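You operate a simulated robot arm through the tools that you are given. There is no shell and no other tool.

The job below is to be done with a simulated robot arm. You get a single attempt, and the scene is never put back.

JOB
Set the controls near the top of the green bench. At the end: the yellow jig knob is turned to 2; the white jig knob is turned to 4; the green jig knob is turned to 4; the blue jig knob is turned to 1; whatever was shut is shut again. Leave all else as you found it, and nothing knocked over.

The check looks at the end state, three seconds after you hand in, the way a careful person would. Anything else that was tipped, shoved, dropped, spilled or broken makes it a failure.

ROBOT AND FRAMES
A 7-joint arm with a three-finger gripper, fixed in place. Base frame: the origin is on the floor under the middle of its stand, x ahead of it, y to its left, z up; the work surface is at about z = 0.885. Units: m, degrees, N and s.
It reaches about 1.342 m from its shoulder. Its first joint turns from -166.0 to 166.0 degrees. Payload 2.69 kg.
Tool frame: the origin (TCP) lies between the finger pads and is the grasp point; the fingertips stand 0.03 m ahead of it; z points along the fingers, y is the line along which they close. The gripper opens to 0.128 m; its body begins 0.117 m behind the TCP.
Orientation is that of the tool frame in the base frame, as [roll, pitch, yaw] about the fixed x, y, z axes, in that order (R = Rz(yaw) Ry(pitch) Rx(roll)). With the fingers straight down and closing along the base's y, the tool's x points along the base's -x, its y along +y and its z along -z.

CONTROLS
- The arm moves only by the tool step_arm. Its argument "plan" is a list of rows, each a list of 3 entries, a list of its own where there are three numbers: the gripper command, from -1 (shut) to 1 (fully open), values between in proportion, then the shift along the base's x, y, z in m, then the turn, a rotation vector about the base's x, y, z in degrees. In form: [[grip, [tx, ty, tz], [rx, ry, rz]], ...]. A call has 1 to 20 rows; each row shifts and turns the commanded pose from where the row before left it. Each row takes 0.2 s and may step no farther than 0.05 m and 8.6 degrees from the row before; otherwise, or with a gripper value out of range, the whole call is refused. A pose out of reach is approached as far as the arm can. The call stops where the force on the tool passes 40 N (or 10 N more than at its start, if that is more) or the arm is blocked; 0.2 s more then pass. Each finger travels about 0.127 m/s and halts on what it meets, pressing with about 42 N; the grip force reading is that of the motor and also rises with nothing between the fingers. The clock runs only during rows and for 0.2 s after the last one: add rows that do not move to give the fingers time. The reply holds the time, the measured pose of the TCP, the force on the tool along the base axes, the opening and the grip force, in the units named above and with some noise, with the torque about the TCP (base axes, N m) and any sound that the robot's microphone picked up.
- Cameras (640 x 400 px; columns grow to the right, rows downward): "scene" is fixed at [0.0494, 0.4992, 1.6736]; the picture's right is [-0.38, -0.93, 0.00], its down [-0.64, 0.26, -0.72] and it looks along [0.67, -0.27, -0.69] (base axes); focal length 346 px, centre (320, 200). "wrist" rides on the gripper at [0.058, 0.054, -0.131] in the tool frame; the picture's right is [-0.68, 0.74, 0.00], its down [-0.62, -0.57, -0.55] and it looks along [-0.40, -0.37, 0.84] (tool axes); focal length 234 px, centre (320, 200). There is no depth. A picture from a camera that has moved, and an enlarged one, comes with that camera's place and axes in the base frame and with its lens.
- grab_frame(camera): a new picture of that camera. No time passes.
- lift_body(by): moves the trunk up (or, below 0, down) by that many m; the arm rides with it, the base frame stays. It gives what a move gives, with no picture.
- enlarge(camera, box): a new picture of the part [left, top, right, bottom] of that camera's present view, enlarged. No time passes.
- sign_off(): hands the job in; it is judged then, once.

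Places have to be worked out from the pictures, the camera data and where the tool is seen. Open the gripper and draw the arm clear of the work before you hand the job in, unless the task says otherwise.

The tools are called as name(argument=value, ...) on one line, values as JSON. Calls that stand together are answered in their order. step_arm: Moves the arm, as the interface text tells. Its arguments: {"type":"object","properties":{"plan":{"type":"array"}},"required":["plan"]} The other tools are called the same way: lift_body (by) moves the trunk up or down; grab_frame (camera) takes a picture; enlarge (camera, box) takes an enlarged picture of a part of a camera's view; sign_off () hands the job in.

At the start:

```text
clock: 0.0
position: [0.5795, 0.3888, 1.2334]
ee_rot: [-180.0, 0.1, 180.0]
contact_force: [0.1, 0.6, -0.4]
moment: [0.02, 0.03, 0.0]
finger_gap: 0.1278
gripper_force: 0.1
trunk travel left (down, up): [-0.15, 0.2]
```

scene: 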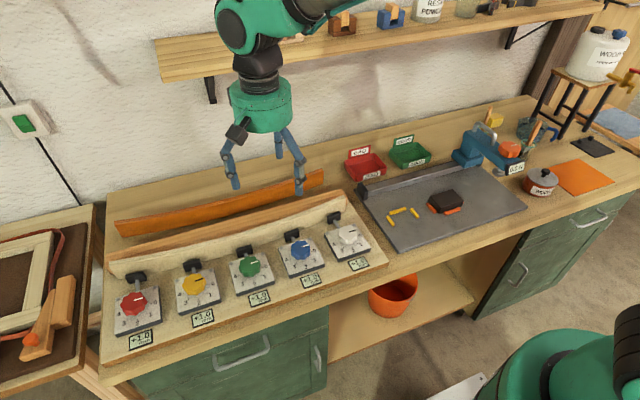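
wrist: 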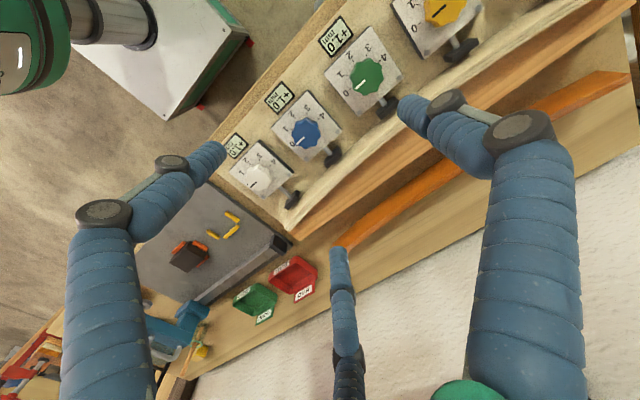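

I start by looking closely at the knob panel from both cameras, before moving anything.

enlarge(camera="scene", box=[100, 200, 260, 360])

enlarge(camera="scene", box=[220, 190, 400, 310])

enlarge(camera="wrist", box=[220, 0, 500, 220])

```text
2.50 times, centred on (180, 280) of scene
camera zoom: at [0.0494, 0.4992, 1.6736], right [-0.38, -0.93, 0.0], down [-0.64, 0.26, -0.72], along [0.67, -0.27, -0.69], focal length 866 px, centre (670, 0)
```

zoom: 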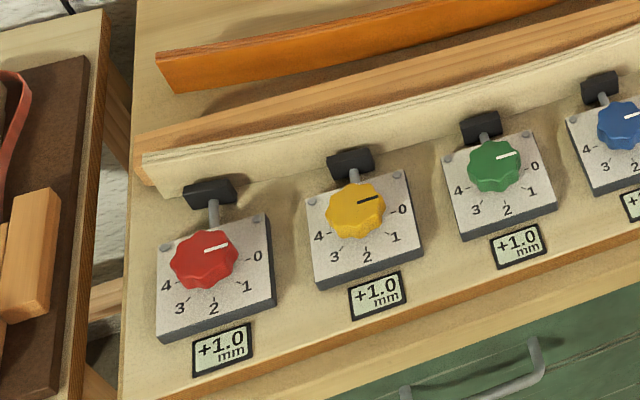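

```text
3.33 times, centred on (310, 250) of scene
camera zoom: at [0.0494, 0.4992, 1.6736], right [-0.38, -0.93, 0.0], down [-0.64, 0.26, -0.72], along [0.67, -0.27, -0.69], focal length 1154 px, centre (353, 33)
```

zoom: 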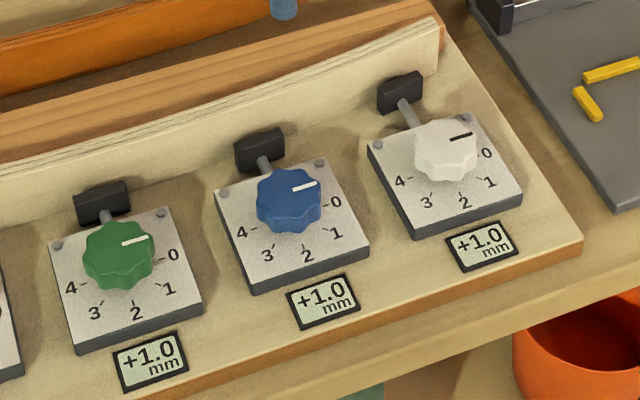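

```text
1.82 times, centred on (360, 110) of wrist
camera zoom: at [0.5223, 0.4428, 1.3628], right [0.68, 0.74, 0.0], down [0.62, -0.57, 0.55], along [0.4, -0.37, -0.84], focal length 426 px, centre (247, 364)
```

zoom: 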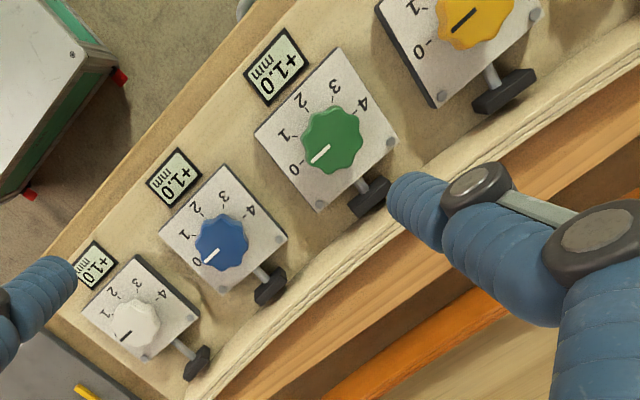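

The knobs all read about 0, with the scale running clockwise (seen from above) from 0 at the right (−y) through 2 (toward me) to 4 at the left (+y). I work out knob centres near x≈0.60, y≈0.61 (yellow), 0.47 (green), 0.33 (blue), 0.19 (white). I look more closely at the shapes before moving.

enlarge(camera="scene", box=[170, 240, 234, 280])

enlarge(camera="scene", box=[316, 205, 380, 245])

enlarge(camera="wrist", box=[300, 20, 428, 140])

```text
10.00 times, centred on (202, 260) of scene
camera zoom: at [0.0494, 0.4992, 1.6736], right [-0.38, -0.93, 0.0], down [-0.64, 0.26, -0.72], along [0.67, -0.27, -0.69], focal length 3462 px, centre (1500, -400)
```

zoom: 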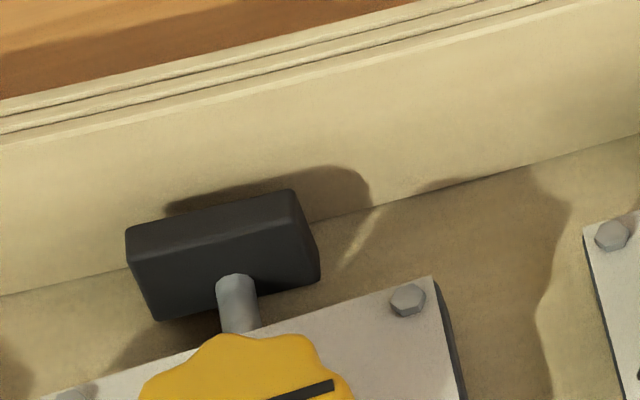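

```text
10.00 times, centred on (348, 225) of scene
camera zoom: at [0.0494, 0.4992, 1.6736], right [-0.38, -0.93, 0.0], down [-0.64, 0.26, -0.72], along [0.67, -0.27, -0.69], focal length 3462 px, centre (40, -50)
```

zoom: 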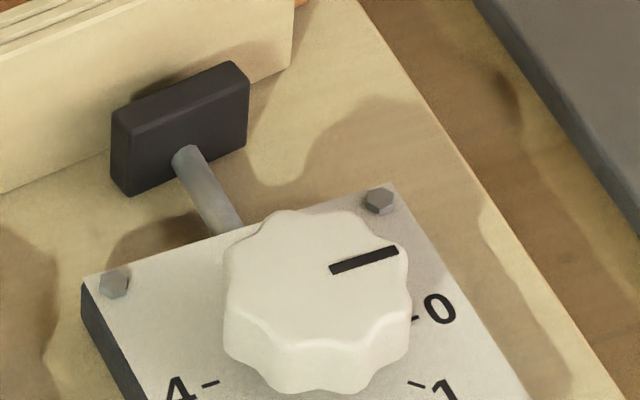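

```text
3.33 times, centred on (364, 80) of wrist
camera zoom: at [0.5223, 0.4428, 1.3628], right [0.68, 0.74, 0.0], down [0.62, -0.57, 0.55], along [0.4, -0.37, -0.84], focal length 781 px, centre (173, 600)
```

zoom: 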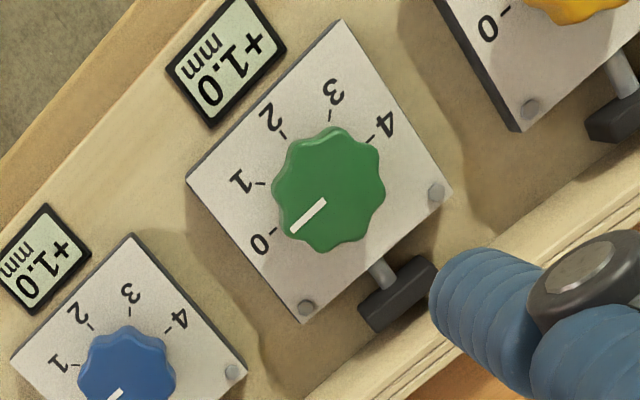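

The knob is an 8-lobed cap roughly 5 cm across on a flat box, pointer at 0, ticks about 45° apart. In free air I part-close the fingers to learn the finger geometry.

step_arm(plan=[[0.1, [0, 0, 0], [0, 0, 0]], [0.1, [0, 0, 0], [0, 0, 0]], [0.1, [0, 0, 0], [0, 0, 0]], [0.1, [0, 0, 0], [0, 0, 0]]])

```text
clock: 1.0
position: [0.5795, 0.3886, 1.232]
ee_rot: [-180.0, 0.0, 179.9]
contact_force: [0.4, 0.1, 0.2]
moment: [0.01, 0.03, -0.05]
finger_gap: 0.0705
gripper_force: 0.1
trunk travel left (down, up): [-0.15, 0.2]
```

The gap is now 0.0705 m. I take pictures to see how the three fingers are arranged.

grab_frame(camera="wrist")

enlarge(camera="scene", box=[200, 60, 328, 220])

```text
taken
camera wrist: at [0.5223, 0.4428, 1.3628], right [0.68, 0.74, 0.0], down [0.62, -0.57, 0.55], along [0.4, -0.37, -0.84], focal length 234 px, centre (320, 200)
```

wrist: 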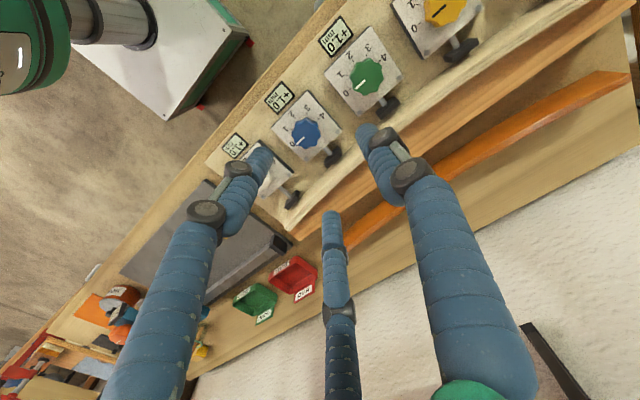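

```text
2.50 times, centred on (264, 140) of scene
camera zoom: at [0.0494, 0.4992, 1.6736], right [-0.38, -0.93, 0.0], down [-0.64, 0.26, -0.72], along [0.67, -0.27, -0.69], focal length 866 px, centre (460, 350)
```

zoom: 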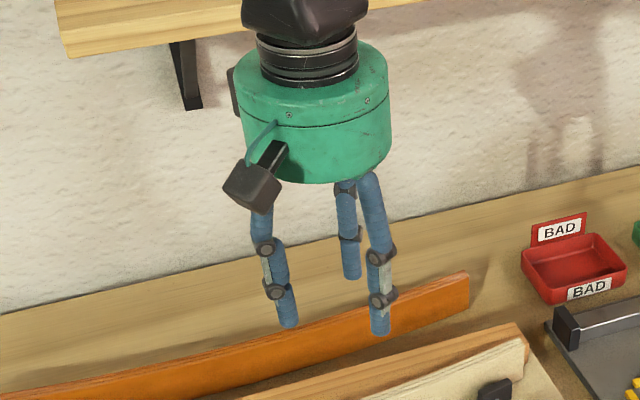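

The three fingers sit about 120° apart around the tool axis and close concentrically, which suits a round knob. I move above the yellow knob (est. [0.604, 0.608]) at z≈1.13 to view it from near.

step_arm(plan=[[0.1, [0.004, 0.0366, -0.017], [0, 0, 0]], [0.1, [0.004, 0.0366, -0.017], [0, 0, 0]], [0.1, [0.004, 0.0366, -0.017], [0, 0, 0]], [0.1, [0.004, 0.0366, -0.017], [0, 0, 0]], [0.1, [0.004, 0.0366, -0.017], [0, 0, 0]], [0.1, [0.004, 0.0366, -0.017], [0, 0, 0]], [0.1, [0, 0, 0], [0, 0, 0]]])

grab_frame(camera="wrist")

grab_frame(camera="scene")

```text
clock: 2.6
position: [0.6037, 0.6111, 1.1295]
ee_rot: [-179.9, 0.0, -179.9]
contact_force: [0.8, 0.0, -0.5]
moment: [-0.04, 0.04, -0.03]
finger_gap: 0.0705
gripper_force: 0.1
trunk travel left (down, up): [-0.15, 0.2]
```

```text
taken
camera wrist: at [0.5467, 0.6641, 1.2601], right [0.68, 0.74, 0.0], down [0.62, -0.56, 0.55], along [0.4, -0.37, -0.84], focal length 234 px, centre (320, 200)
```

wrist: 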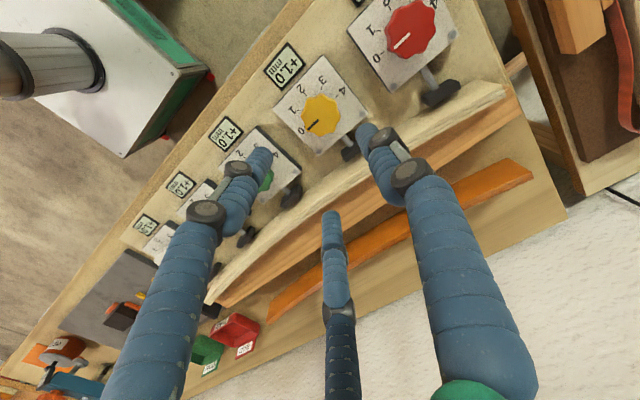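

```text
taken
```

scene: 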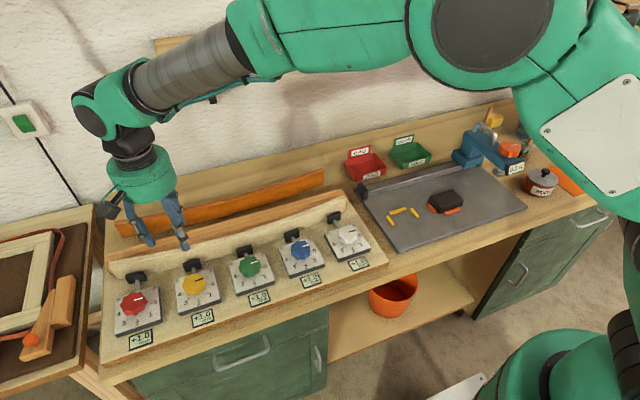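

Arm is clear above yellow. I enlarge the wrist view to triangulate the yellow knob's centre and height.

enlarge(camera="wrist", box=[256, 60, 384, 140])

enlarge(camera="scene", box=[164, 250, 244, 310])

```text
5.00 times, centred on (320, 100) of wrist
camera zoom: at [0.5467, 0.6641, 1.2601], right [0.68, 0.74, 0.0], down [0.62, -0.56, 0.55], along [0.4, -0.37, -0.84], focal length 1171 px, centre (320, 700)
```

zoom: 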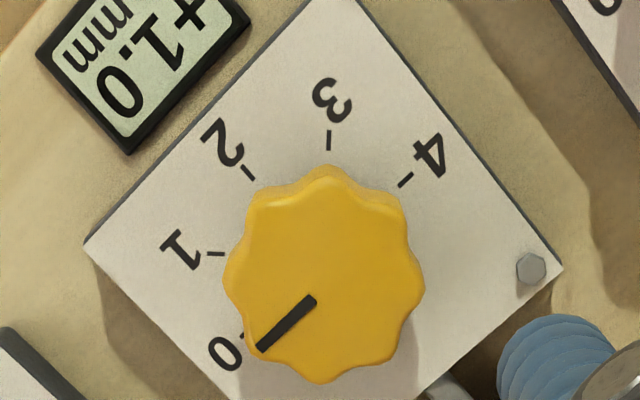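

```text
6.67 times, centred on (204, 280) of scene
camera zoom: at [0.0494, 0.4992, 1.6736], right [-0.38, -0.93, 0.0], down [-0.64, 0.26, -0.72], along [0.67, -0.27, -0.69], focal length 2308 px, centre (1093, -333)
```

zoom: 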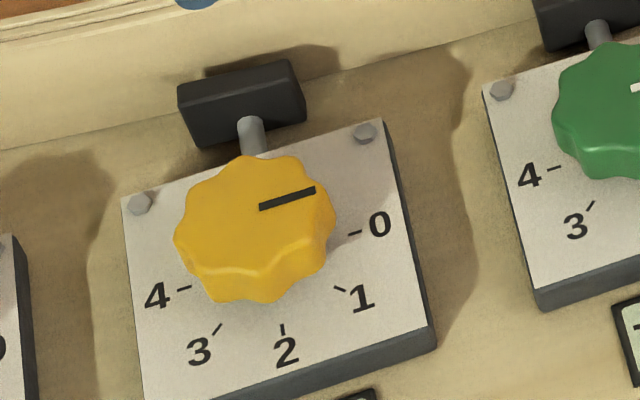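

Triangulation puts the yellow knob's top centre at about [0.603, 0.613] with height about 0.94 ± 0.015. I go down 0.10 m, fingertips still well above it, and look again to pin down the height.

step_arm(plan=[[0.1, [0, 0.0006, -0.035], [0, 0, 0]], [0.1, [0, 0.0006, -0.035], [0, 0, 0]], [0.1, [0, 0, -0.03], [0, 0, 0]], [0.1, [0, 0, 0], [0, 0, 0]]])

enlarge(camera="wrist", box=[200, 60, 440, 210])

enlarge(camera="scene", box=[140, 180, 268, 320])

```text
clock: 3.6
position: [0.606, 0.6101, 1.0316]
ee_rot: [-180.0, 0.0, -180.0]
contact_force: [-0.5, -0.6, -0.4]
moment: [-0.03, 0.05, -0.03]
finger_gap: 0.0702
gripper_force: 0.0
trunk travel left (down, up): [-0.15, 0.2]
```

```text
2.67 times, centred on (320, 135) of wrist
camera zoom: at [0.548, 0.6646, 1.1617], right [0.68, 0.74, 0.0], down [0.62, -0.57, 0.55], along [0.4, -0.37, -0.84], focal length 624 px, centre (320, 373)
```

zoom: 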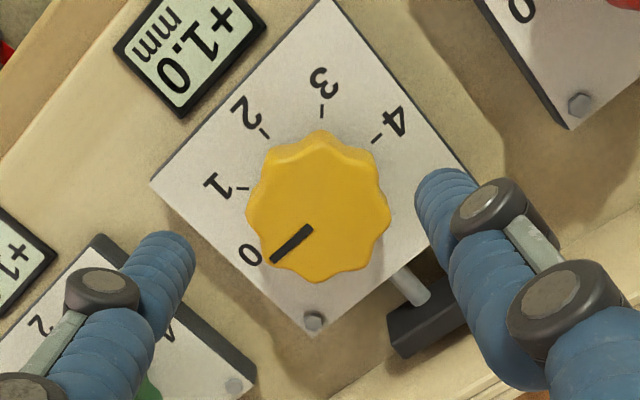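

```text
2.86 times, centred on (204, 250) of scene
camera zoom: at [0.0494, 0.4992, 1.6736], right [-0.38, -0.93, 0.0], down [-0.64, 0.26, -0.72], along [0.67, -0.27, -0.69], focal length 989 px, centre (651, 57)
```

zoom: 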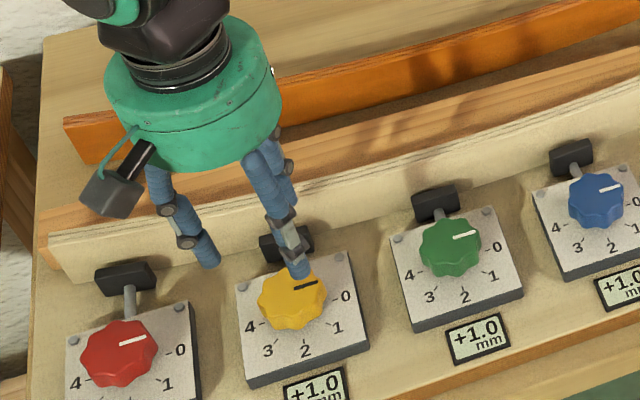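

Yellow's top centre resolves to about [0.6034, 0.6125, 0.935], diameter about 0.053 m, so a 0.077 m opening clears it. I now turn the wrist +45° in free air, to leave room to turn the knob clockwise, and watch that the arm follows.

step_arm(plan=[[0.2, [-0.0005, 0.0005, 0], [0, 0, 7.5]], [0.2, [-0.0005, 0.0005, 0], [0, 0, 7.5]], [0.2, [-0.0005, 0, 0], [0, 0, 7.5]], [0.2, [-0.0005, 0, 0], [0, 0, 7.5]], [0.2, [0, 0, 0], [0, 0, 7.5]], [0.2, [0, 0, 0], [0, 0, 7.5]], [0.2, [0, 0, 0], [0, 0, 0]]])

grab_frame(camera="wrist")

```text
clock: 5.2
position: [0.602, 0.611, 1.0307]
ee_rot: [180.0, 0.0, -134.9]
contact_force: [0.3, -0.2, -0.3]
moment: [-0.01, 0.02, 0.0]
finger_gap: 0.0768
gripper_force: 0.1
trunk travel left (down, up): [-0.15, 0.2]
```

```text
taken
camera wrist: at [0.5239, 0.6074, 1.1602], right [-0.04, 1.0, 0.0], down [0.84, 0.04, 0.55], along [0.55, 0.02, -0.84], focal length 234 px, centre (320, 200)
```

wrist: 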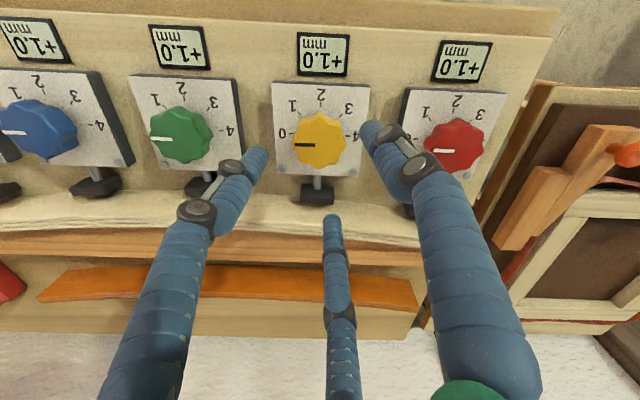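

The arm follows the turn well. I go on to +90° from the start, so that two fingers straddle the rod and pad on the far side, and trim the position toward the knob centre.

step_arm(plan=[[0.2, [0.0005, 0.0005, 0], [0, 0, 7.5]], [0.2, [0.0005, 0.0005, 0], [0, 0, 7.5]], [0.2, [0, 0, 0], [0, 0, 7.5]], [0.2, [0, 0, 0], [0, 0, 7.5]], [0.2, [0, 0, 0], [0, 0, 7.5]], [0.2, [0, 0, 0], [0, 0, 7.5]], [0.2, [0, 0, 0], [0, 0, 0]], [0.2, [0, 0, 0], [0, 0, 0]]])

grab_frame(camera="wrist")

grab_frame(camera="scene")

```text
clock: 7.0
position: [0.6022, 0.6105, 1.0298]
ee_rot: [-180.0, 0.0, -89.9]
contact_force: [-0.2, 0.1, 0.9]
moment: [0.01, 0.04, -0.04]
finger_gap: 0.0767
gripper_force: 0.1
trunk travel left (down, up): [-0.15, 0.2]
```

```text
taken
camera wrist: at [0.5497, 0.5536, 1.16], right [-0.74, 0.68, 0.0], down [0.57, 0.62, 0.55], along [0.37, 0.4, -0.84], focal length 234 px, centre (320, 200)
```

wrist: 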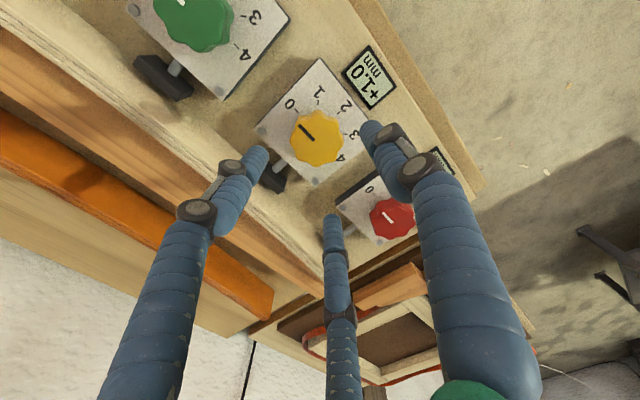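

```text
taken
```

scene: 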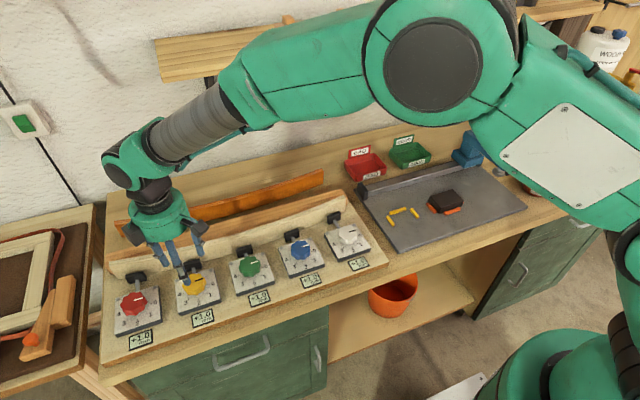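

I enlarge this new view so I can triangulate the knob from two wrist positions.

enlarge(camera="wrist", box=[256, 90, 384, 170])

```text
5.00 times, centred on (320, 130) of wrist
camera zoom: at [0.5497, 0.5536, 1.16], right [-0.74, 0.68, 0.0], down [0.57, 0.62, 0.55], along [0.37, 0.4, -0.84], focal length 1171 px, centre (320, 550)
```

zoom: 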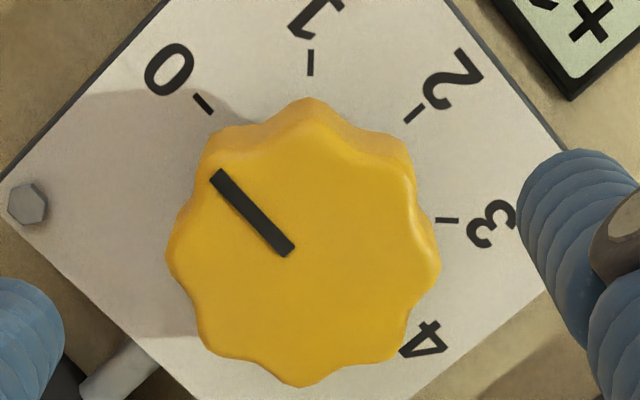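

Two-view triangulation gives the yellow knob's top at about [0.607, 0.610, 0.927]; the tool axis is about 4 mm short in x. I correct that and go down to TCP z≈0.962 (tips about at knob-top height), then check again.

step_arm(plan=[[0.2, [0.0035, -0.0012, -0.01], [0, 0, 0]], [0.2, [0, 0, -0.02], [0, 0, 0]], [0.2, [0, 0, -0.02], [0, 0, 0]], [0.2, [0, 0, -0.018], [0, 0, 0]], [0.2, [0, 0, 0], [0, 0, 0]]])

grab_frame(camera="wrist")

enlarge(camera="scene", box=[140, 200, 268, 320])

```text
clock: 8.2
position: [0.6051, 0.61, 0.9621]
ee_rot: [-180.0, 0.0, -90.1]
contact_force: [0.0, 0.0, 0.2]
moment: [0.01, 0.0, 0.0]
finger_gap: 0.0768
gripper_force: 0.1
trunk travel left (down, up): [-0.15, 0.2]
```

```text
taken
camera wrist: at [0.5529, 0.5527, 1.0919], right [-0.74, 0.68, 0.0], down [0.57, 0.62, 0.55], along [0.37, 0.4, -0.84], focal length 234 px, centre (320, 200)
```

wrist: 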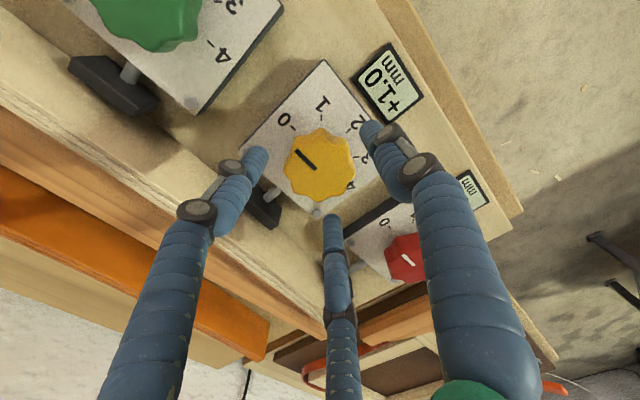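

```text
3.33 times, centred on (204, 260) of scene
camera zoom: at [0.0494, 0.4992, 1.6736], right [-0.38, -0.93, 0.0], down [-0.64, 0.26, -0.72], along [0.67, -0.27, -0.69], focal length 1154 px, centre (707, 0)
```

zoom: 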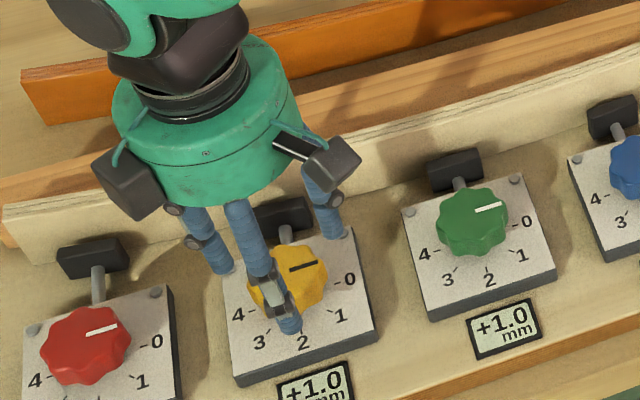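

Fingers straddle the knob: thumb toward me, the other two at back-left and back-right of it. I enlarge the wrist view to check centring before going lower.

enlarge(camera="wrist", box=[240, 110, 400, 230])

enlarge(camera="scene", box=[170, 235, 250, 305])

```text
3.33 times, centred on (320, 170) of wrist
camera zoom: at [0.5529, 0.5527, 1.0919], right [-0.74, 0.68, 0.0], down [0.57, 0.62, 0.55], along [0.37, 0.4, -0.84], focal length 781 px, centre (320, 300)
```

zoom: 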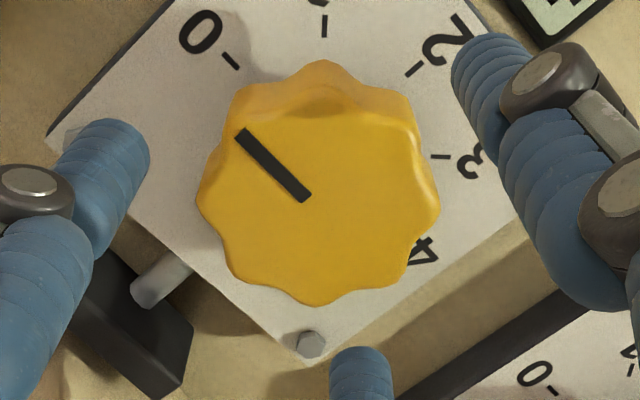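

```text
5.71 times, centred on (210, 270) of scene
camera zoom: at [0.0494, 0.4992, 1.6736], right [-0.38, -0.93, 0.0], down [-0.64, 0.26, -0.72], along [0.67, -0.27, -0.69], focal length 1978 px, centre (949, -200)
```

zoom: 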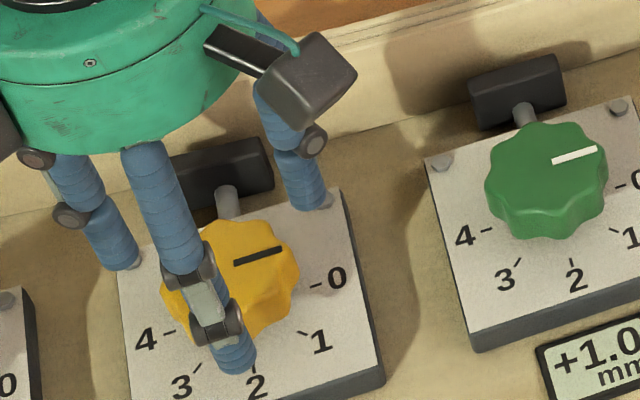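

Knob top refined to [0.6065, 0.6108, 0.928], and the tool axis is at about [0.6069, 0.6107], so it is centred within a millimetre or so. I go down 16 mm in small steps, watching the force for contact with the box.

step_arm(plan=[[0.2, [0, 0, -0.006], [0, 0, 0]], [0.2, [0, 0, -0.005], [0, 0, 0]], [0.2, [0, 0, -0.005], [0, 0, 0]], [0.2, [0, 0, 0], [0, 0, 0]]])

enlarge(camera="scene", box=[170, 235, 250, 305])

enlarge(camera="wrist", box=[240, 110, 400, 230])

```text
clock: 9.2
position: [0.6065, 0.6117, 0.9457]
ee_rot: [-179.9, 0.0, -90.0]
contact_force: [-0.6, -0.3, 0.2]
moment: [-0.01, 0.03, 0.0]
finger_gap: 0.0767
gripper_force: 0.1
trunk travel left (down, up): [-0.15, 0.2]
```

```text
5.71 times, centred on (210, 270) of scene
camera zoom: at [0.0494, 0.4992, 1.6736], right [-0.38, -0.93, 0.0], down [-0.64, 0.26, -0.72], along [0.67, -0.27, -0.69], focal length 1978 px, centre (949, -200)
```

zoom: 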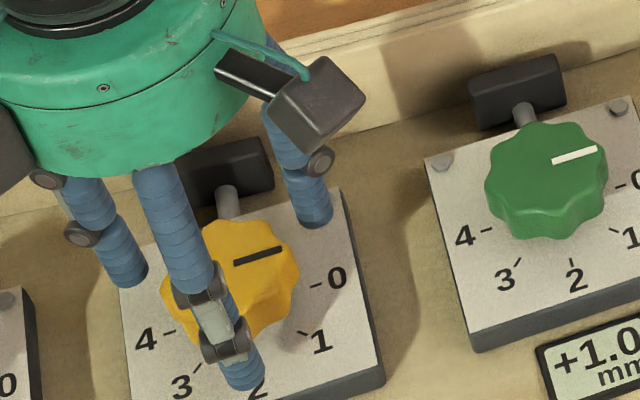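

```text
3.33 times, centred on (320, 170) of wrist
camera zoom: at [0.5542, 0.5526, 1.0764], right [-0.74, 0.68, 0.0], down [0.57, 0.62, 0.55], along [0.37, 0.4, -0.84], focal length 781 px, centre (320, 300)
```

zoom: 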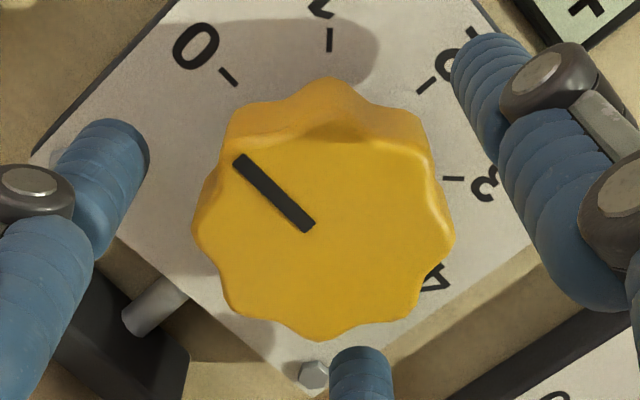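

No contact, tips straddle the knob with room to close. I lower 3 mm more and close the fingers on the knob.

step_arm(plan=[[0.2, [0, 0, -0.003], [0, 0, 0]], [-0.3, [0, 0, 0], [0, 0, 0]], [-0.3, [0, 0, 0], [0, 0, 0]], [-0.3, [0, 0, 0], [0, 0, 0]], [-0.3, [0, 0, 0], [0, 0, 0]]])

enlarge(camera="scene", box=[170, 235, 250, 305])

enlarge(camera="wrist", box=[240, 110, 400, 230])

```text
clock: 10.4
position: [0.6044, 0.6103, 0.9431]
ee_rot: [179.8, 0.0, -90.0]
contact_force: [-14.7, -4.7, 0.6]
moment: [-0.26, 0.42, -0.27]
finger_gap: 0.0508
gripper_force: 45.2
trunk travel left (down, up): [-0.15, 0.2]
```

```text
5.71 times, centred on (210, 270) of scene
camera zoom: at [0.0494, 0.4992, 1.6736], right [-0.38, -0.93, 0.0], down [-0.64, 0.26, -0.72], along [0.67, -0.27, -0.69], focal length 1978 px, centre (949, -200)
```

zoom: 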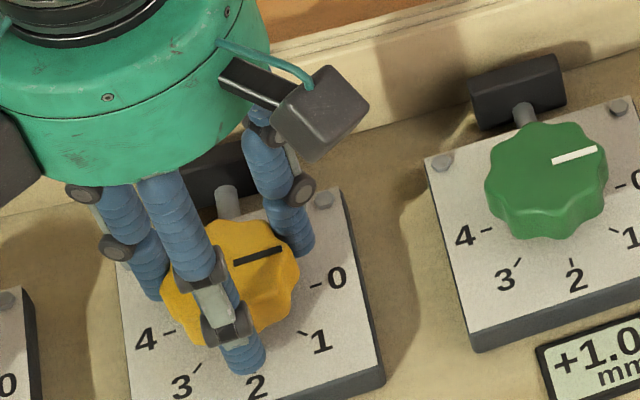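

```text
3.33 times, centred on (320, 170) of wrist
camera zoom: at [0.5526, 0.5522, 1.0728], right [-0.74, 0.68, 0.0], down [0.57, 0.62, 0.55], along [0.37, 0.4, -0.84], focal length 781 px, centre (320, 300)
```

zoom: 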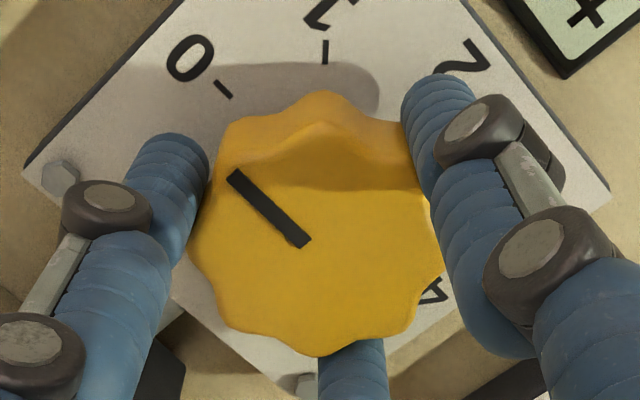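

The gripper holds the knob (gap 0.0508); a −15 N sideways force says the tool sits about 2 mm too far in +x. I relieve that and turn −15° about z, then check the knob follows.

step_arm(plan=[[-0.3, [-0.0018, -0.0006, 0], [0, 0, 0]], [-0.3, [0, 0, 0], [0, 0, -5]], [-0.3, [0, 0, 0], [0, 0, -5]], [-0.3, [0, 0, 0], [0, 0, -5]], [-0.3, [0, 0, 0], [0, 0, 0]]])

enlarge(camera="scene", box=[170, 235, 250, 305])

enlarge(camera="wrist", box=[240, 110, 400, 230])

```text
clock: 11.6
position: [0.6047, 0.6109, 0.9434]
ee_rot: [180.0, 0.0, -105.1]
contact_force: [6.4, -8.4, -6.9]
moment: [-0.31, -0.46, 0.02]
finger_gap: 0.0506
gripper_force: 45.1
trunk travel left (down, up): [-0.15, 0.2]
```

```text
5.71 times, centred on (210, 270) of scene
camera zoom: at [0.0494, 0.4992, 1.6736], right [-0.38, -0.93, 0.0], down [-0.64, 0.26, -0.72], along [0.67, -0.27, -0.69], focal length 1978 px, centre (949, -200)
```

zoom: 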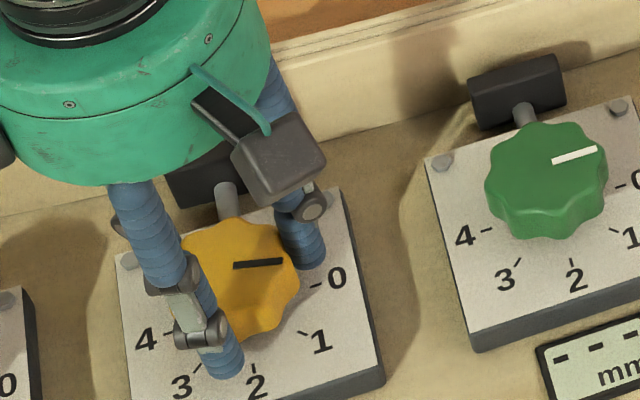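

```text
3.33 times, centred on (320, 170) of wrist
camera zoom: at [0.5391, 0.5679, 1.0728], right [-0.54, 0.84, 0.0], down [0.71, 0.45, 0.55], along [0.46, 0.29, -0.84], focal length 781 px, centre (320, 300)
```

zoom: 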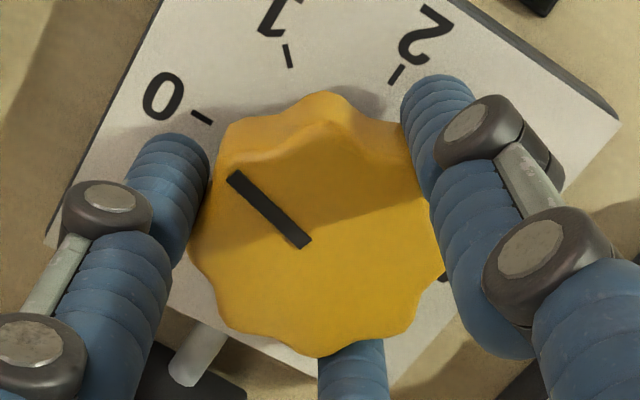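

The knob turns with the gripper. The neighbouring display now seems to read "- - -", so I look at the whole panel before going on.

enlarge(camera="scene", box=[100, 200, 400, 360])

enlarge(camera="scene", box=[230, 250, 390, 350])

```text
2.13 times, centred on (250, 280) of scene
camera zoom: at [0.0494, 0.4992, 1.6736], right [-0.38, -0.93, 0.0], down [-0.64, 0.26, -0.72], along [0.67, -0.27, -0.69], focal length 739 px, centre (469, 29)
```

zoom: 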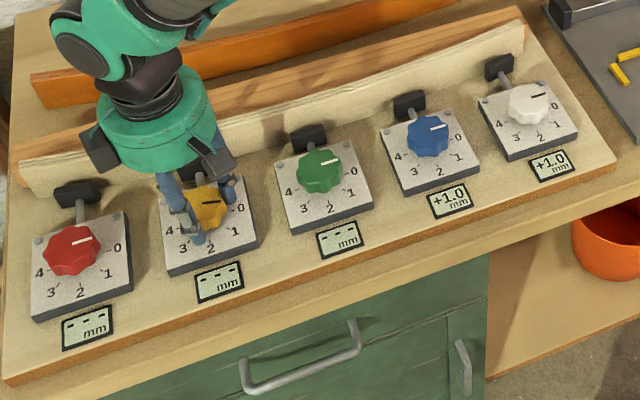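

```text
4.00 times, centred on (310, 300) of scene
camera zoom: at [0.0494, 0.4992, 1.6736], right [-0.38, -0.93, 0.0], down [-0.64, 0.26, -0.72], along [0.67, -0.27, -0.69], focal length 1385 px, centre (360, -200)
```

zoom: 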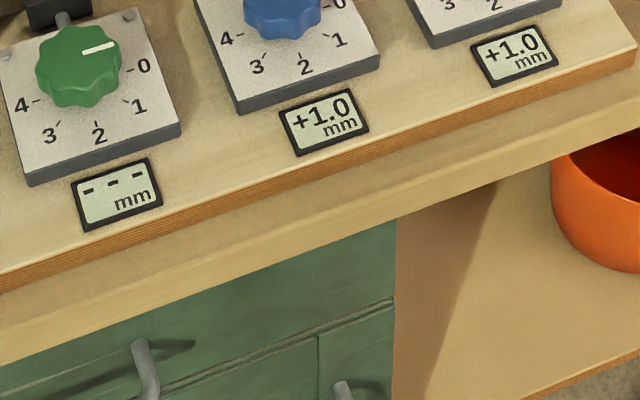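

The three displays nearest yellow blank while that knob moves, and the jig knobs look otherwise untouched. I continue turning by −30° and look again.

step_arm(plan=[[-0.3, [0, 0, 0], [0, 0, -6]], [-0.3, [0, 0, 0], [0, 0, -6]], [-0.3, [0, 0, 0], [0, 0, -6]], [-0.3, [0, 0, 0], [0, 0, -6]], [-0.3, [0, 0, 0], [0, 0, -6]], [-0.3, [0, 0, 0], [0, 0, 0]], [-0.3, [0, 0, 0], [0, 0, 0]], [-0.3, [0, 0, 0], [0, 0, 0]], [-0.3, [0, 0, 0], [0, 0, 0]]])

enlarge(camera="scene", box=[100, 200, 400, 360])

enlarge(camera="wrist", box=[160, 80, 480, 280])

```text
clock: 13.6
position: [0.6039, 0.6107, 0.9415]
ee_rot: [-180.0, -0.2, -135.1]
contact_force: [0.7, -4.0, -11.9]
moment: [-0.03, 0.17, 0.02]
finger_gap: 0.0508
gripper_force: 44.8
trunk travel left (down, up): [-0.15, 0.2]
```

```text
2.13 times, centred on (250, 280) of scene
camera zoom: at [0.0494, 0.4992, 1.6736], right [-0.38, -0.93, 0.0], down [-0.64, 0.26, -0.72], along [0.67, -0.27, -0.69], focal length 739 px, centre (469, 29)
```

zoom: 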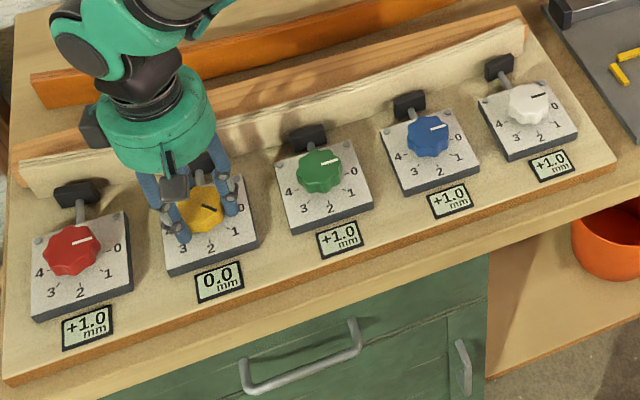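

```text
2.00 times, centred on (320, 180) of wrist
camera zoom: at [0.5268, 0.6072, 1.073], right [-0.04, 1.0, 0.0], down [0.84, 0.04, 0.55], along [0.55, 0.02, -0.84], focal length 468 px, centre (320, 240)
```

zoom: 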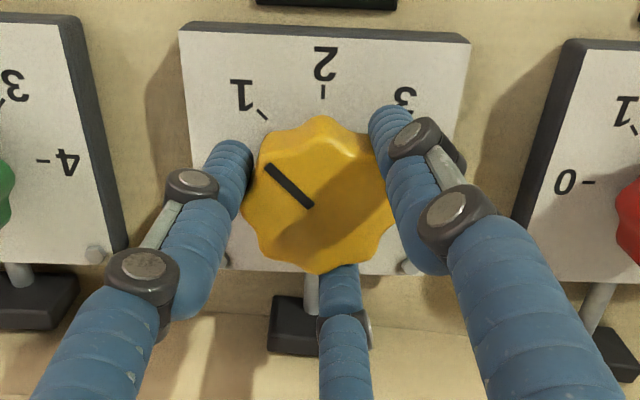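

Yellow is at 1 and its display now shows 0.0 mm with neighbours back to +1.0. I turn another −45° to reach 2.

step_arm(plan=[[-0.3, [0, 0, -0.001], [0, 0, -7.5]], [-0.3, [0, 0, 0], [0, 0, -7.5]], [-0.3, [0, 0, 0], [0, 0, -7.5]], [-0.3, [0, 0, 0], [0, 0, -7.5]], [-0.3, [0, 0, 0], [0, 0, -7.5]], [-0.3, [0, 0, 0], [0, 0, -7.5]], [-0.3, [0, 0, 0], [0, 0, 0]], [-0.3, [0, 0, 0], [0, 0, 0]], [-0.3, [0, 0, 0], [0, 0, 0]]])

enlarge(camera="scene", box=[100, 200, 400, 360])

enlarge(camera="wrist", box=[160, 80, 480, 280])

```text
clock: 15.6
position: [0.6044, 0.6099, 0.9425]
ee_rot: [179.8, 0.0, -179.9]
contact_force: [13.3, -7.4, 0.6]
moment: [-0.31, -0.47, 0.0]
finger_gap: 0.0508
gripper_force: 44.5
trunk travel left (down, up): [-0.15, 0.2]
```

```text
2.13 times, centred on (250, 280) of scene
camera zoom: at [0.0494, 0.4992, 1.6736], right [-0.38, -0.93, 0.0], down [-0.64, 0.26, -0.72], along [0.67, -0.27, -0.69], focal length 739 px, centre (469, 29)
```

zoom: 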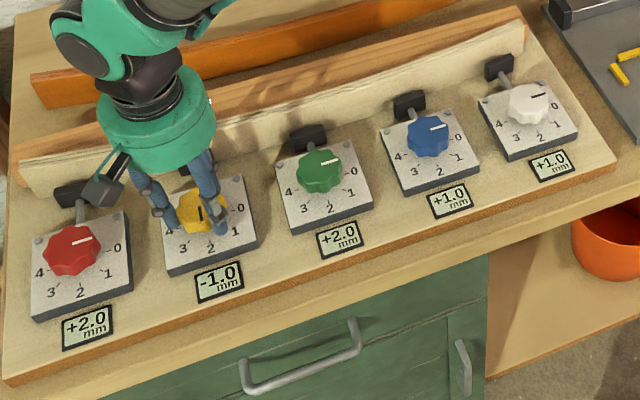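

```text
2.00 times, centred on (320, 180) of wrist
camera zoom: at [0.5477, 0.6641, 1.0729], right [0.68, 0.74, 0.0], down [0.62, -0.57, 0.55], along [0.4, -0.37, -0.84], focal length 468 px, centre (320, 240)
```

zoom: 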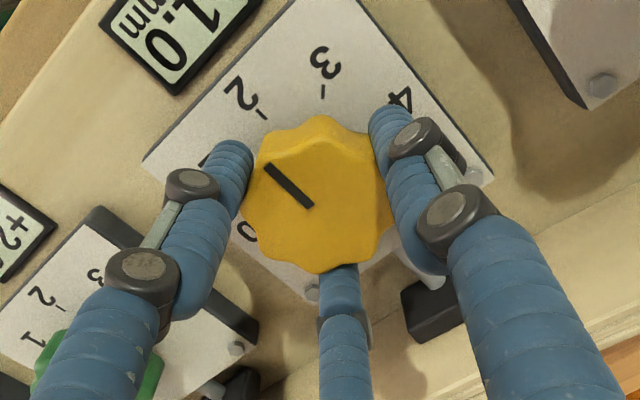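

Yellow has turned with the gripper a full −90° and there is no twist left on the tool. I ease off the sideways load, open the fingers gently, and lift straight up to inspect the pointer.

step_arm(plan=[[-0.3, [0.001, -0.0006, 0], [0, 0, 0]], [0.12, [0, 0, 0], [0, 0, 0]], [0.12, [0, 0, 0], [0, 0, 0]], [0.12, [0, 0, 0], [0, 0, 0]], [0.12, [0, 0, 0.01], [0, 0, 0]], [0.12, [0, 0, 0.015], [0, 0, 0]], [0.12, [0, 0, 0.03], [0, 0, 0]], [0.12, [0, 0, 0.03], [0, 0, 0]], [0.12, [0, 0, 0.03], [0, 0, 0]], [0.12, [0, 0, 0], [0, 0, 0]]])

enlarge(camera="wrist", box=[200, 60, 440, 210])

enlarge(camera="scene", box=[100, 200, 400, 360])

```text
clock: 17.8
position: [0.6051, 0.6092, 1.06]
ee_rot: [180.0, 0.0, -180.0]
contact_force: [-0.1, 0.1, 0.5]
moment: [-0.01, -0.05, 0.0]
finger_gap: 0.0717
gripper_force: 0.0
trunk travel left (down, up): [-0.15, 0.2]
```

```text
2.67 times, centred on (320, 135) of wrist
camera zoom: at [0.5479, 0.6631, 1.1889], right [0.68, 0.74, 0.0], down [0.62, -0.57, 0.55], along [0.4, -0.37, -0.84], focal length 624 px, centre (320, 373)
```

zoom: 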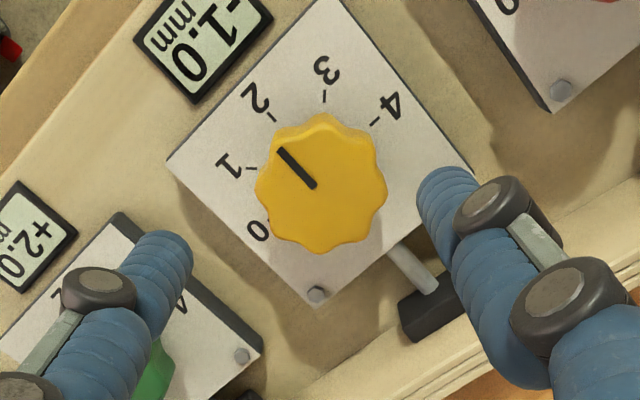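

```text
2.13 times, centred on (250, 280) of scene
camera zoom: at [0.0494, 0.4992, 1.6736], right [-0.38, -0.93, 0.0], down [-0.64, 0.26, -0.72], along [0.67, -0.27, -0.69], focal length 739 px, centre (469, 29)
```

zoom: 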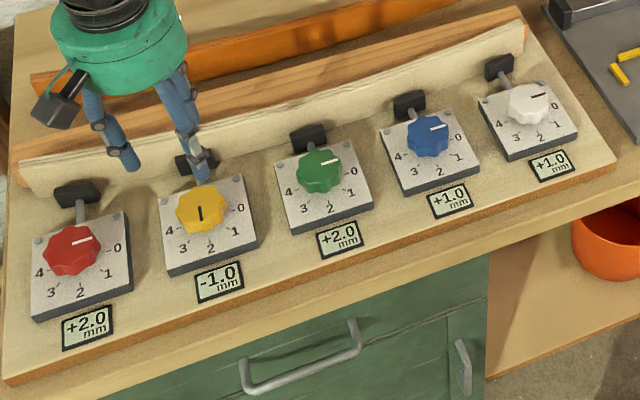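

Yellow's pointer is squarely on 2, and it stays. Next is blue (so that it is set before its neighbours); expected centre about [0.6045, 0.330]. I move over it at the current height.

step_arm(plan=[[0.12, [0, -0.04, 0], [0, 0, 0]], [0.12, [0, -0.04, 0], [0, 0, 0]], [0.12, [0, -0.04, 0], [0, 0, 0]], [0.12, [0, -0.04, 0], [0, 0, 0]], [0.12, [0, -0.04, 0], [0, 0, 0]], [0.12, [0, -0.04, 0], [0, 0, 0]], [0.12, [0, -0.039, 0], [0, 0, 0]], [0.2, [0, 0, -0.02], [0, 0, 0]], [0.2, [0, 0, 0], [0, 0, 0]], [0.2, [0, 0, 0], [0, 0, 0]]])

enlarge(camera="wrist", box=[240, 70, 400, 190])

grab_frame(camera="scene")

```text
clock: 20.0
position: [0.6042, 0.3306, 1.039]
ee_rot: [179.9, 0.0, -180.0]
contact_force: [0.1, -0.7, -0.3]
moment: [-0.04, 0.02, -0.01]
finger_gap: 0.0768
gripper_force: 0.1
trunk travel left (down, up): [-0.15, 0.2]
```

```text
3.33 times, centred on (320, 130) of wrist
camera zoom: at [0.5472, 0.3846, 1.1677], right [0.68, 0.74, 0.0], down [0.62, -0.57, 0.55], along [0.4, -0.37, -0.84], focal length 781 px, centre (320, 433)
```

zoom: 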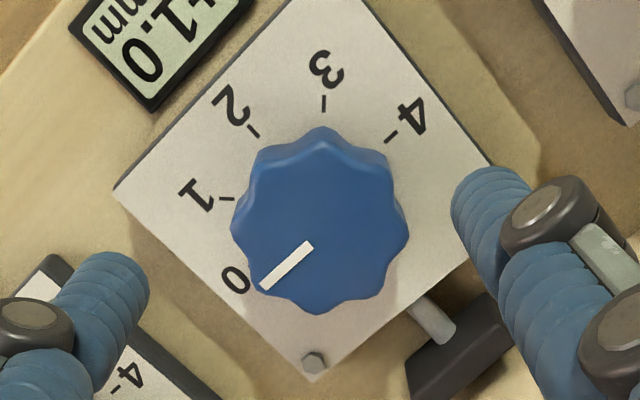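

```text
taken
```

scene: 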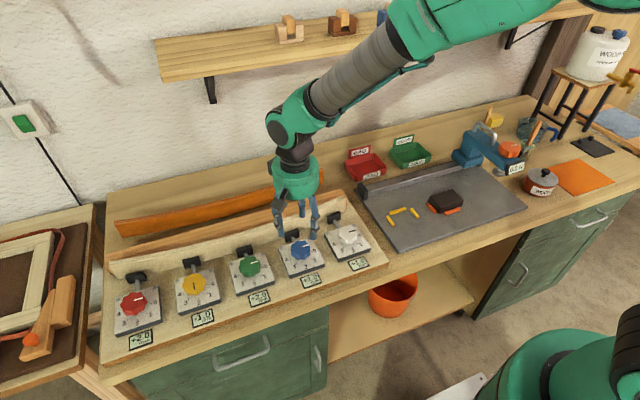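

Blue's centre lies right on the tool axis (within about 1 mm). I go down over it in steps to z≈0.943, stopping if any force shows.

step_arm(plan=[[0.2, [0, 0, -0.03], [0, 0, 0]], [0.2, [0, 0, -0.025], [0, 0, 0]], [0.2, [0, 0, -0.02], [0, 0, 0]], [0.2, [0, 0, -0.007], [0, 0, 0]], [0.2, [0, 0, -0.007], [0, 0, 0]], [0.2, [0, 0, -0.006], [0, 0, 0]], [0.2, [0, 0, 0], [0, 0, 0]]])

enlarge(camera="wrist", box=[240, 110, 400, 230])

enlarge(camera="scene", box=[260, 200, 340, 280])

```text
clock: 21.6
position: [0.6053, 0.33, 0.9428]
ee_rot: [179.9, 0.1, -180.0]
contact_force: [-0.2, 0.6, 0.0]
moment: [0.0, 0.01, -0.01]
finger_gap: 0.0768
gripper_force: 0.1
trunk travel left (down, up): [-0.15, 0.2]
```

```text
3.33 times, centred on (320, 170) of wrist
camera zoom: at [0.548, 0.3834, 1.073], right [0.68, 0.74, 0.0], down [0.62, -0.57, 0.55], along [0.4, -0.37, -0.84], focal length 781 px, centre (320, 300)
```

zoom: 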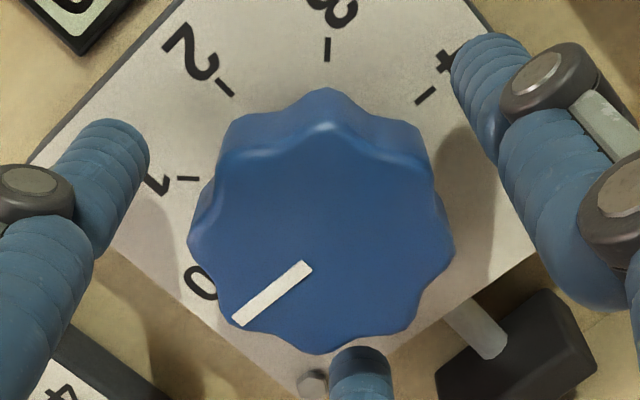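

```text
5.00 times, centred on (300, 240) of scene
camera zoom: at [0.0494, 0.4992, 1.6736], right [-0.38, -0.93, 0.0], down [-0.64, 0.26, -0.72], along [0.67, -0.27, -0.69], focal length 1731 px, centre (420, 0)
```

zoom: 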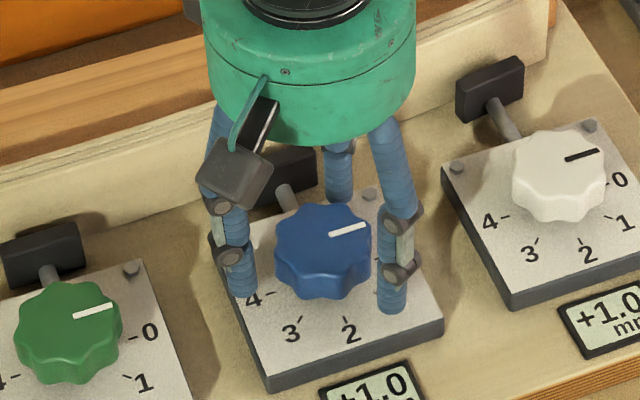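

Fingers surround the blue knob with no contact. I close and check the forces.

step_arm(plan=[[-0.3, [0, 0, 0], [0, 0, 0]], [-0.3, [0, 0, 0], [0, 0, 0]], [-0.3, [0, 0, 0], [0, 0, 0]], [-0.3, [0, 0, 0], [0, 0, 0]]])

```text
clock: 22.6
position: [0.6053, 0.33, 0.9446]
ee_rot: [-180.0, 0.0, 180.0]
contact_force: [-4.7, 12.3, 0.6]
moment: [0.42, 0.14, -0.01]
finger_gap: 0.0506
gripper_force: 45.0
trunk travel left (down, up): [-0.15, 0.2]
```

Firm hold with a mild +y side force; I shift about 1 mm that way and turn −45° toward 1.

step_arm(plan=[[-0.3, [-0.0004, 0.001, 0], [0, 0, 0]], [-0.3, [0, 0, 0], [0, 0, -5]], [-0.3, [0, 0, 0], [0, 0, -5]], [-0.3, [0, 0, 0], [0, 0, -5]], [-0.3, [0, 0, 0], [0, 0, -5]], [-0.3, [0, 0, 0], [0, 0, -5]], [-0.3, [0, 0, 0], [0, 0, -5]], [-0.3, [0, 0, 0], [0, 0, -5]], [-0.3, [0, 0, 0], [0, 0, -5]], [-0.3, [0, 0, 0], [0, 0, -5]], [-0.3, [0, 0, 0], [0, 0, 0]], [-0.3, [0, 0, 0], [0, 0, 0]], [-0.3, [0, 0, 0], [0, 0, 0]]])

enlarge(camera="wrist", box=[160, 80, 480, 280])

enlarge(camera="scene", box=[100, 200, 400, 360])

```text
clock: 25.4
position: [0.6051, 0.3315, 0.9429]
ee_rot: [179.9, -0.1, 134.9]
contact_force: [16.6, -16.6, 16.7]
moment: [-0.26, -0.56, 0.01]
finger_gap: 0.0507
gripper_force: 45.2
trunk travel left (down, up): [-0.15, 0.2]
```

```text
2.00 times, centred on (320, 180) of wrist
camera zoom: at [0.6029, 0.4096, 1.0733], right [1.0, 0.04, 0.0], down [0.03, -0.84, 0.55], along [0.02, -0.55, -0.84], focal length 468 px, centre (320, 240)
```

zoom: 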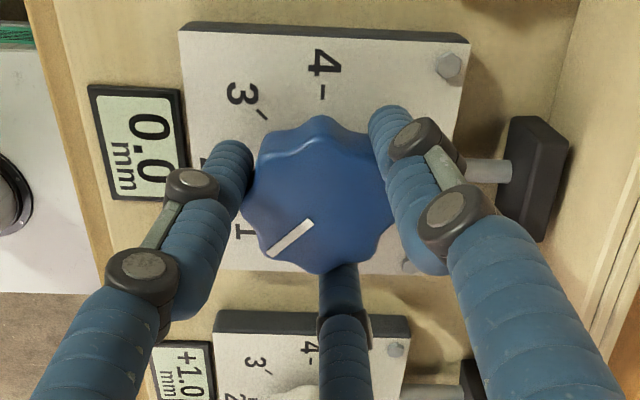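

```text
2.13 times, centred on (250, 280) of scene
camera zoom: at [0.0494, 0.4992, 1.6736], right [-0.38, -0.93, 0.0], down [-0.64, 0.26, -0.72], along [0.67, -0.27, -0.69], focal length 739 px, centre (469, 29)
```

zoom: 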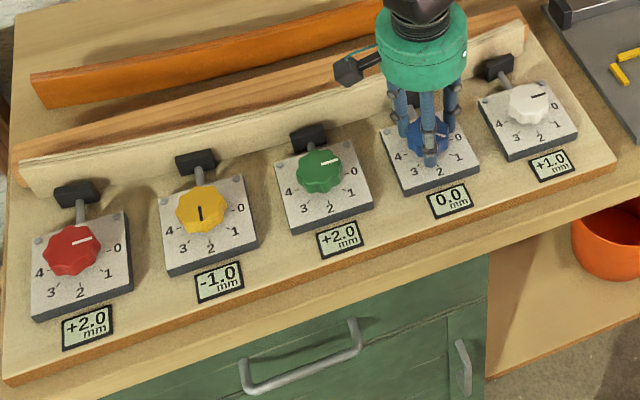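

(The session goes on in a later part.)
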